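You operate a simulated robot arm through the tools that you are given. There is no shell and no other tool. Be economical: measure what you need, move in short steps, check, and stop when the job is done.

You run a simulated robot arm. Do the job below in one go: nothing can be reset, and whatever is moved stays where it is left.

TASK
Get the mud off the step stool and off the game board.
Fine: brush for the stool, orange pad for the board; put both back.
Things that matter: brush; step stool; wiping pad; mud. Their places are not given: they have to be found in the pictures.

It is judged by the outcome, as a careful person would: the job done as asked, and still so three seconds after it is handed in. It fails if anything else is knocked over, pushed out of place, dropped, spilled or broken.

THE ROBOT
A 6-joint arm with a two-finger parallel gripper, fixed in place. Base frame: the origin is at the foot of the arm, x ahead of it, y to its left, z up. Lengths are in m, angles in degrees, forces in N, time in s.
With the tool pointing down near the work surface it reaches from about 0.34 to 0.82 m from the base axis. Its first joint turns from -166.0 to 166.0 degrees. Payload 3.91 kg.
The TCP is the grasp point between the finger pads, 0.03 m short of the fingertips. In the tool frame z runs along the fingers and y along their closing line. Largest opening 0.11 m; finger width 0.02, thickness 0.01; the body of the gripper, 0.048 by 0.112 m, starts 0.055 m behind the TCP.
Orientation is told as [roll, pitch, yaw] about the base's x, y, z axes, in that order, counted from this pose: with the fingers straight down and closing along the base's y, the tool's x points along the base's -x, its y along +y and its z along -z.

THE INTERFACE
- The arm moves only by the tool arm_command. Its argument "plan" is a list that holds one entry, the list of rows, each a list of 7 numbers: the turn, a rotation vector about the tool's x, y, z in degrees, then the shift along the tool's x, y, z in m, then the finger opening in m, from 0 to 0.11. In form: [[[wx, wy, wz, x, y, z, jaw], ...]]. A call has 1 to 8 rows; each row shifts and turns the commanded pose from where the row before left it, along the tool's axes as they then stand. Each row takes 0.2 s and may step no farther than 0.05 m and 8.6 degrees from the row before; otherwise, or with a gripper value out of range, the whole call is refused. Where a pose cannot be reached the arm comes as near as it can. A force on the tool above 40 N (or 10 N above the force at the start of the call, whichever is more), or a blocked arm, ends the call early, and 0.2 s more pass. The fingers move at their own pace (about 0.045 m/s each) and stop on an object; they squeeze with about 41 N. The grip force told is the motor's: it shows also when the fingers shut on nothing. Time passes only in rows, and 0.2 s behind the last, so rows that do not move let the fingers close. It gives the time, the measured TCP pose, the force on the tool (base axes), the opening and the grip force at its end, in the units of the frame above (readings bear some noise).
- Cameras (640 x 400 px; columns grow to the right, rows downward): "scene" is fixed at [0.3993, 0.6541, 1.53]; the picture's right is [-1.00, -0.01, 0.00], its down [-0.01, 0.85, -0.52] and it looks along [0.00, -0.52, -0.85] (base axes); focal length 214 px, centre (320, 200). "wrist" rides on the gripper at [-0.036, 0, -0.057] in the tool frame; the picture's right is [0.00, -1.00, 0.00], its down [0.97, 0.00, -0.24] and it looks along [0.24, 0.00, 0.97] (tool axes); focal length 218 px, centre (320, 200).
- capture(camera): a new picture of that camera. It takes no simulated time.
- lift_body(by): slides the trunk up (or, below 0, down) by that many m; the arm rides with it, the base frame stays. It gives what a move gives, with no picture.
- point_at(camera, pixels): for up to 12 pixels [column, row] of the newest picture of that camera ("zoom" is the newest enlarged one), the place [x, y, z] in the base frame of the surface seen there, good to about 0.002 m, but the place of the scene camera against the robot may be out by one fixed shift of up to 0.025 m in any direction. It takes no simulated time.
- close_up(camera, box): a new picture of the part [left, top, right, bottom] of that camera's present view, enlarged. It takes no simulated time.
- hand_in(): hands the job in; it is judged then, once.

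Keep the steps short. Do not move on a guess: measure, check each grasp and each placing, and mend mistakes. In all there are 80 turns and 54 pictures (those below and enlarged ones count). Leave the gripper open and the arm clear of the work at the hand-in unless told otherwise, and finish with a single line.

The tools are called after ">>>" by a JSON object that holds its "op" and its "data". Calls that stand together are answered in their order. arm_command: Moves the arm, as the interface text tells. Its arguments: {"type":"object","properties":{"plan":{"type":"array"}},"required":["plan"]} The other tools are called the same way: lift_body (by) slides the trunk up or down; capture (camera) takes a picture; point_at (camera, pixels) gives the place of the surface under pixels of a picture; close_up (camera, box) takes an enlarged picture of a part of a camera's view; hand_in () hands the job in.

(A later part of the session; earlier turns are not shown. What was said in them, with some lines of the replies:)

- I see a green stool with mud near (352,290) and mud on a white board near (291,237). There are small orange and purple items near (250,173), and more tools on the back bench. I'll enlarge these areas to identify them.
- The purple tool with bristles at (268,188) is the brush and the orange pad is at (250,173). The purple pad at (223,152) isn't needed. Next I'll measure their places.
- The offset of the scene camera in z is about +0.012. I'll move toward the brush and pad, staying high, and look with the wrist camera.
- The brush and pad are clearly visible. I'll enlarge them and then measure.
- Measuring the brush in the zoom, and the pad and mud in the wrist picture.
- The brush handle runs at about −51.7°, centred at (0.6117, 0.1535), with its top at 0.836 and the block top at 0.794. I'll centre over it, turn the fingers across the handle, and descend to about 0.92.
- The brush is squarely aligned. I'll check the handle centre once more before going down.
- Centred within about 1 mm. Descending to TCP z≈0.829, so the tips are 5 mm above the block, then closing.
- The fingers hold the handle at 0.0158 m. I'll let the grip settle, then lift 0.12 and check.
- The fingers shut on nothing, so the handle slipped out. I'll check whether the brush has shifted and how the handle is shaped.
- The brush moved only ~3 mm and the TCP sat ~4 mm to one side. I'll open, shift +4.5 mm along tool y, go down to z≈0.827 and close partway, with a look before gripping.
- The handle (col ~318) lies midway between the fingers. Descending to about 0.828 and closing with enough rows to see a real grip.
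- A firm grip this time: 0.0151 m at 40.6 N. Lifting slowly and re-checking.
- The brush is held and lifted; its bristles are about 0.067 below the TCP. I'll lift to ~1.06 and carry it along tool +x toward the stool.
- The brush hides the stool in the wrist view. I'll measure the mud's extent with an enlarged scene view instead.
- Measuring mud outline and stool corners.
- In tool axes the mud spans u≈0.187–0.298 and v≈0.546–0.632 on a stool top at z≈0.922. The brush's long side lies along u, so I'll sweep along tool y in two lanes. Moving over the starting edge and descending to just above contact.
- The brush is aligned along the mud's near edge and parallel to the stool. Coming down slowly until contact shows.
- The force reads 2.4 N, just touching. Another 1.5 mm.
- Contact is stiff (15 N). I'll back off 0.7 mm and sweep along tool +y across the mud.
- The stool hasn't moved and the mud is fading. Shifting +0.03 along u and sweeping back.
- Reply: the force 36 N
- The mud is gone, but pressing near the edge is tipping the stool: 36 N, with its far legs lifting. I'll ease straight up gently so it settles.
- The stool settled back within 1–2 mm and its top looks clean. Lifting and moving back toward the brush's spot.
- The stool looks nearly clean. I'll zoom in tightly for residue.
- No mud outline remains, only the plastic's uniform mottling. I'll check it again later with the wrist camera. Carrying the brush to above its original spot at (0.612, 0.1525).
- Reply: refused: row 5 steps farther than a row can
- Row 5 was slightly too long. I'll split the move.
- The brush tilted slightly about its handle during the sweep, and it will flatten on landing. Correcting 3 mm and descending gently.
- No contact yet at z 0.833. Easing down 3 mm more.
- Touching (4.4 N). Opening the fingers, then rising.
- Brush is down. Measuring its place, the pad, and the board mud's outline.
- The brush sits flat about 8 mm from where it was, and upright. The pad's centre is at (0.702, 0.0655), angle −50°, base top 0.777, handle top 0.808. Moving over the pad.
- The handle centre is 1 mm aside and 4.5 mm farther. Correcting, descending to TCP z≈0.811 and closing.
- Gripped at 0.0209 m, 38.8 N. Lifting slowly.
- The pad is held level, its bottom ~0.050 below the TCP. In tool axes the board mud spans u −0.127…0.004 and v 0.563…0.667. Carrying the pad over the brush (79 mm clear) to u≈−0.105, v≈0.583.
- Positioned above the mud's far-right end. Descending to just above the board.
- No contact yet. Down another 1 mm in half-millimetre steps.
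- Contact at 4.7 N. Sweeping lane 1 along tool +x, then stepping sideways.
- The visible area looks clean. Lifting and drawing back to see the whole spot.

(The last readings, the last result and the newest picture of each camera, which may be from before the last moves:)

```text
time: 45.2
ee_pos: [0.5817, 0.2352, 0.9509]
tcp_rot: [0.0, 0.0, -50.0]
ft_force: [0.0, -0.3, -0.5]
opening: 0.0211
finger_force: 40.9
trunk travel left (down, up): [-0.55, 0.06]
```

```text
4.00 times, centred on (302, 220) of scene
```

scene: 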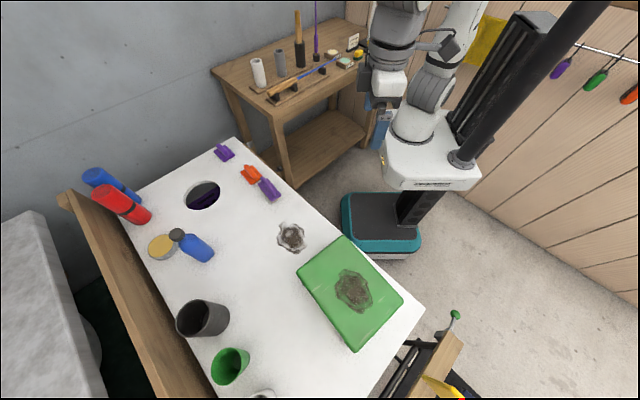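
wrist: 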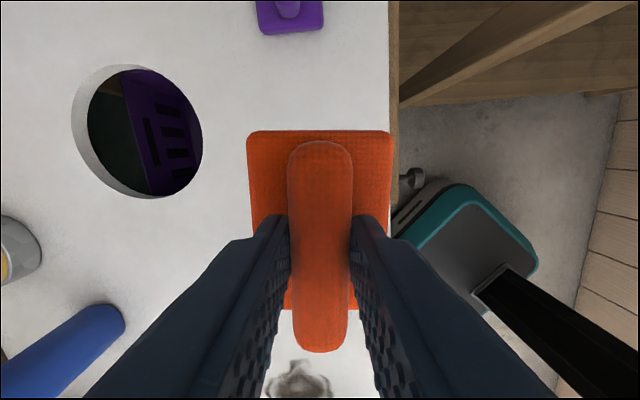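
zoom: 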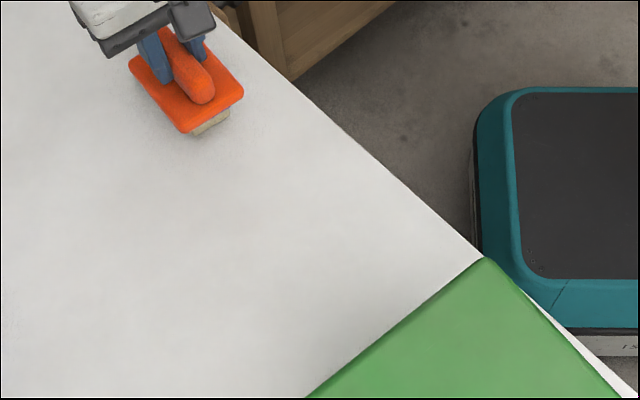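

The board is clean. Carrying the pad back to its spot at (0.7055, 0.0625).

>>> {"op": "arm_command", "data": {"plan": [[[0, 0, 0, -0.0424, -0.0032, 0, 0.005], [0, 0, 0, -0.0424, -0.0032, 0, 0.005], [0, 0, 0, -0.0424, -0.0032, 0, 0.005], [0, 0, 0, -0.0424, -0.0032, 0, 0.005], [0, 0, 0, -0.0424, -0.0032, 0, 0.005], [0, 0, 0, 0, 0, 0, 0.005], [0, 0, 0, 0, 0, 0.04, 0.005], [0, 0, 0, 0, 0, 0.04, 0.005]]]}}

>>> {"op": "capture", "data": {"camera": "wrist"}}

```text
time: 47.0
ee_pos: [0.7036, 0.0644, 0.8719]
tcp_rot: [0.1, 0.0, -50.0]
ft_force: [0.6, 0.4, -0.8]
opening: 0.0209
finger_force: 40.8
trunk travel left (down, up): [-0.55, 0.06]
```

```text
20 pictures are left
```

wrist: 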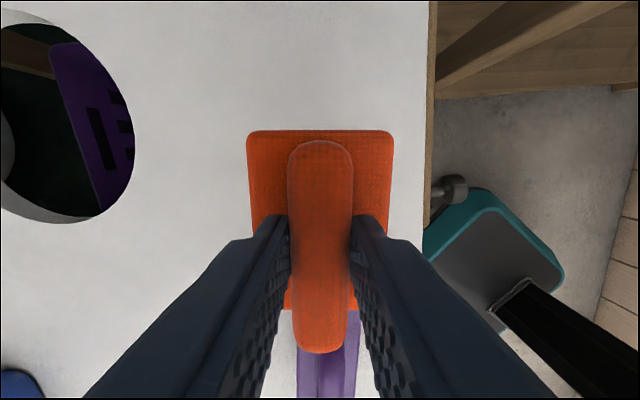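

The pad hasn't shifted in the grip. Shifting 2 mm farther and setting it down gently.

>>> {"op": "arm_command", "data": {"plan": [[[0, 0, 0, -0.0025, 0, 0.03, 0.005], [0, 0, 0, 0, 0, 0.022, 0.005], [0, 0, 0, 0, 0, 0.005, 0.005], [0, 0, 0, 0, 0, 0.0025, 0.005], [0, 0, 0, 0, 0, 0.0007, 0.005], [0, 0, 0, 0, 0, 0, 0.005]]]}}

```text
time: 48.4
ee_pos: [0.7074, 0.0633, 0.811]
tcp_rot: [0.1, -0.1, -50.0]
ft_force: [2.3, -0.8, 10.5]
opening: 0.0208
finger_force: 41.8
trunk travel left (down, up): [-0.55, 0.06]
```

It's on the board (10.5 N). Opening the fingers and rising.

>>> {"op": "arm_command", "data": {"plan": [[[0, 0, 0, 0, 0, -0.0005, 0.03], [0, 0, 0, 0, 0, 0, 0.06], [0, 0, 0, 0, 0, 0, 0.06], [0, 0, 0, 0, 0, -0.03, 0.06], [0, 0, 0, 0, 0, -0.045, 0.06], [0, 0, 0, 0, 0, -0.045, 0.09], [0, 0, 0, 0, 0, -0.045, 0.11], [0, 0, 0, 0, 0, -0.045, 0.11]]]}}

>>> {"op": "capture", "data": {"camera": "wrist"}}

```text
time: 50.2
ee_pos: [0.7052, 0.06, 1.0223]
tcp_rot: [0.0, 0.0, -49.9]
ft_force: [0.8, -0.9, 0.2]
opening: 0.1101
finger_force: 0.1
trunk travel left (down, up): [-0.55, 0.06]
```

```text
19 pictures are left
```

wrist: 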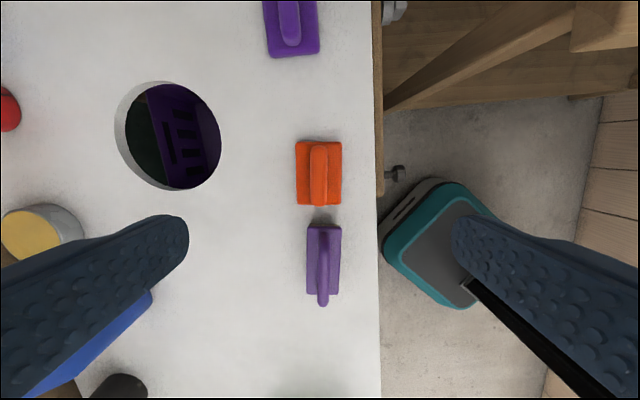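

Both tools lie flat in place. I'll measure their corners.

>>> {"op": "point_at", "data": {"camera": "wrist", "pixels": [[298, 144], [340, 144], [298, 203], [338, 203], [309, 230], [338, 230], [308, 293], [337, 293], [323, 265]]}}

>>> {"op": "arm_command", "data": {"plan": [[[0, 0, 0, 0.045, -0.005, -0.02, 0.11], [0, 0, 0, 0.045, -0.005, -0.02, 0.11], [0, 0, 0, 0.045, -0.005, -0.02, 0.11], [0, 0, 0, 0.045, -0.005, -0.02, 0.11], [0, 0, 0, 0.045, -0.005, -0.02, 0.11], [0, 0, 0, 0.045, -0.005, -0.02, 0.11], [0, 0, 0, 0.045, -0.005, -0.02, 0.11], [0, 0, 0, 0.045, -0.005, -0.02, 0.11]]]}}

>>> {"op": "capture", "data": {"camera": "wrist"}}

```text
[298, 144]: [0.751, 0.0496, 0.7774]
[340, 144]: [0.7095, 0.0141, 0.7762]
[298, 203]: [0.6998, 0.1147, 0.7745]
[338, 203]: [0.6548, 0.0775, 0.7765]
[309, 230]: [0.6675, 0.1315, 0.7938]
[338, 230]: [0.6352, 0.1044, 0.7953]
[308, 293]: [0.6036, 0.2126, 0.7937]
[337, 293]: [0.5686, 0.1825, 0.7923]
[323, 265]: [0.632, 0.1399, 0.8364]
```

```text
time: 52.0
ee_pos: [0.4439, 0.3142, 1.1788]
tcp_rot: [0.0, 0.0, -50.1]
ft_force: [-0.4, -0.4, 0.1]
opening: 0.11
finger_force: 0.1
trunk travel left (down, up): [-0.55, 0.06]
```

```text
18 pictures are left
```

wrist: 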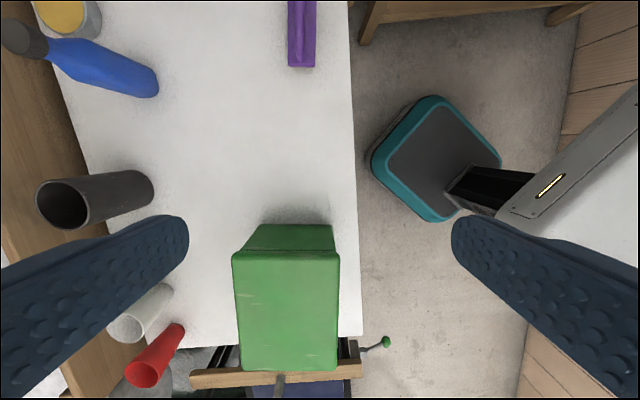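

The pad is back exactly and the brush is within 9 mm. Zooming in on the stool and board from here for any residue.

>>> {"op": "close_up", "data": {"camera": "wrist", "box": [210, 240, 370, 380]}}

>>> {"op": "close_up", "data": {"camera": "scene", "box": [200, 130, 440, 370]}}

>>> {"op": "close_up", "data": {"camera": "wrist", "box": [190, 100, 370, 220]}}

```text
2.86 times, centred on (290, 310) of wrist
```

zoom: 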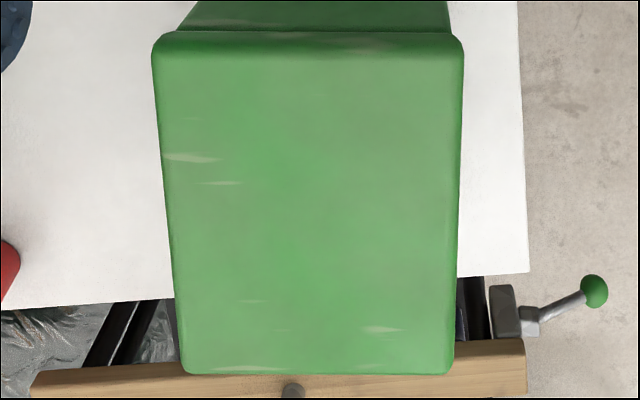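

```text
1.67 times, centred on (320, 250) of scene
```

zoom: 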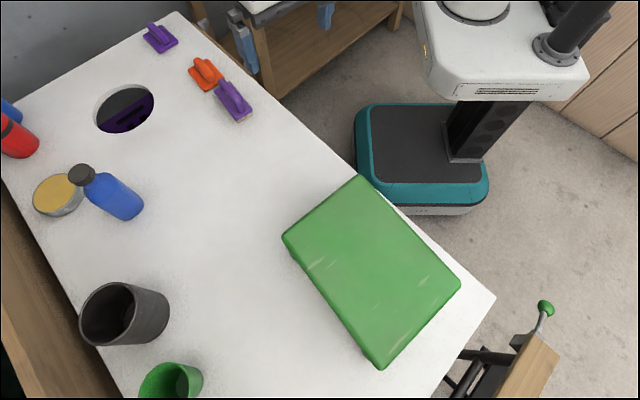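

```text
3.33 times, centred on (280, 160) of wrist
```

zoom: 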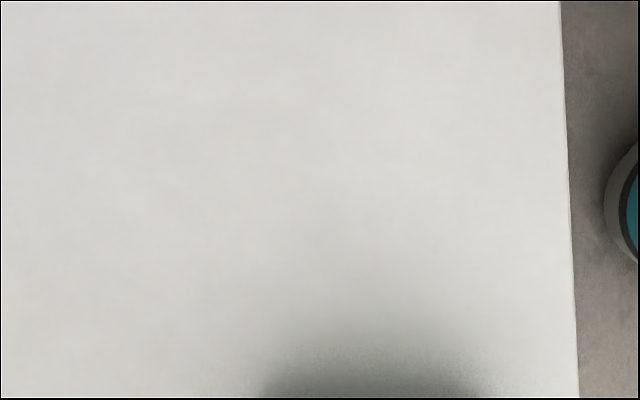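

The stool and board are both clean. The brush and pad are back, everything is standing, the gripper is open and the arm is high and clear. Handing in.

>>> {"op": "hand_in", "data": {}}

```text
The job is handed in.
```

I brushed the mud off the stool and wiped it off the board with the orange pad, then put both tools back (brush about 9 mm off its original spot); the stool tipped briefly while brushing but settled within about 2 mm of where it was.
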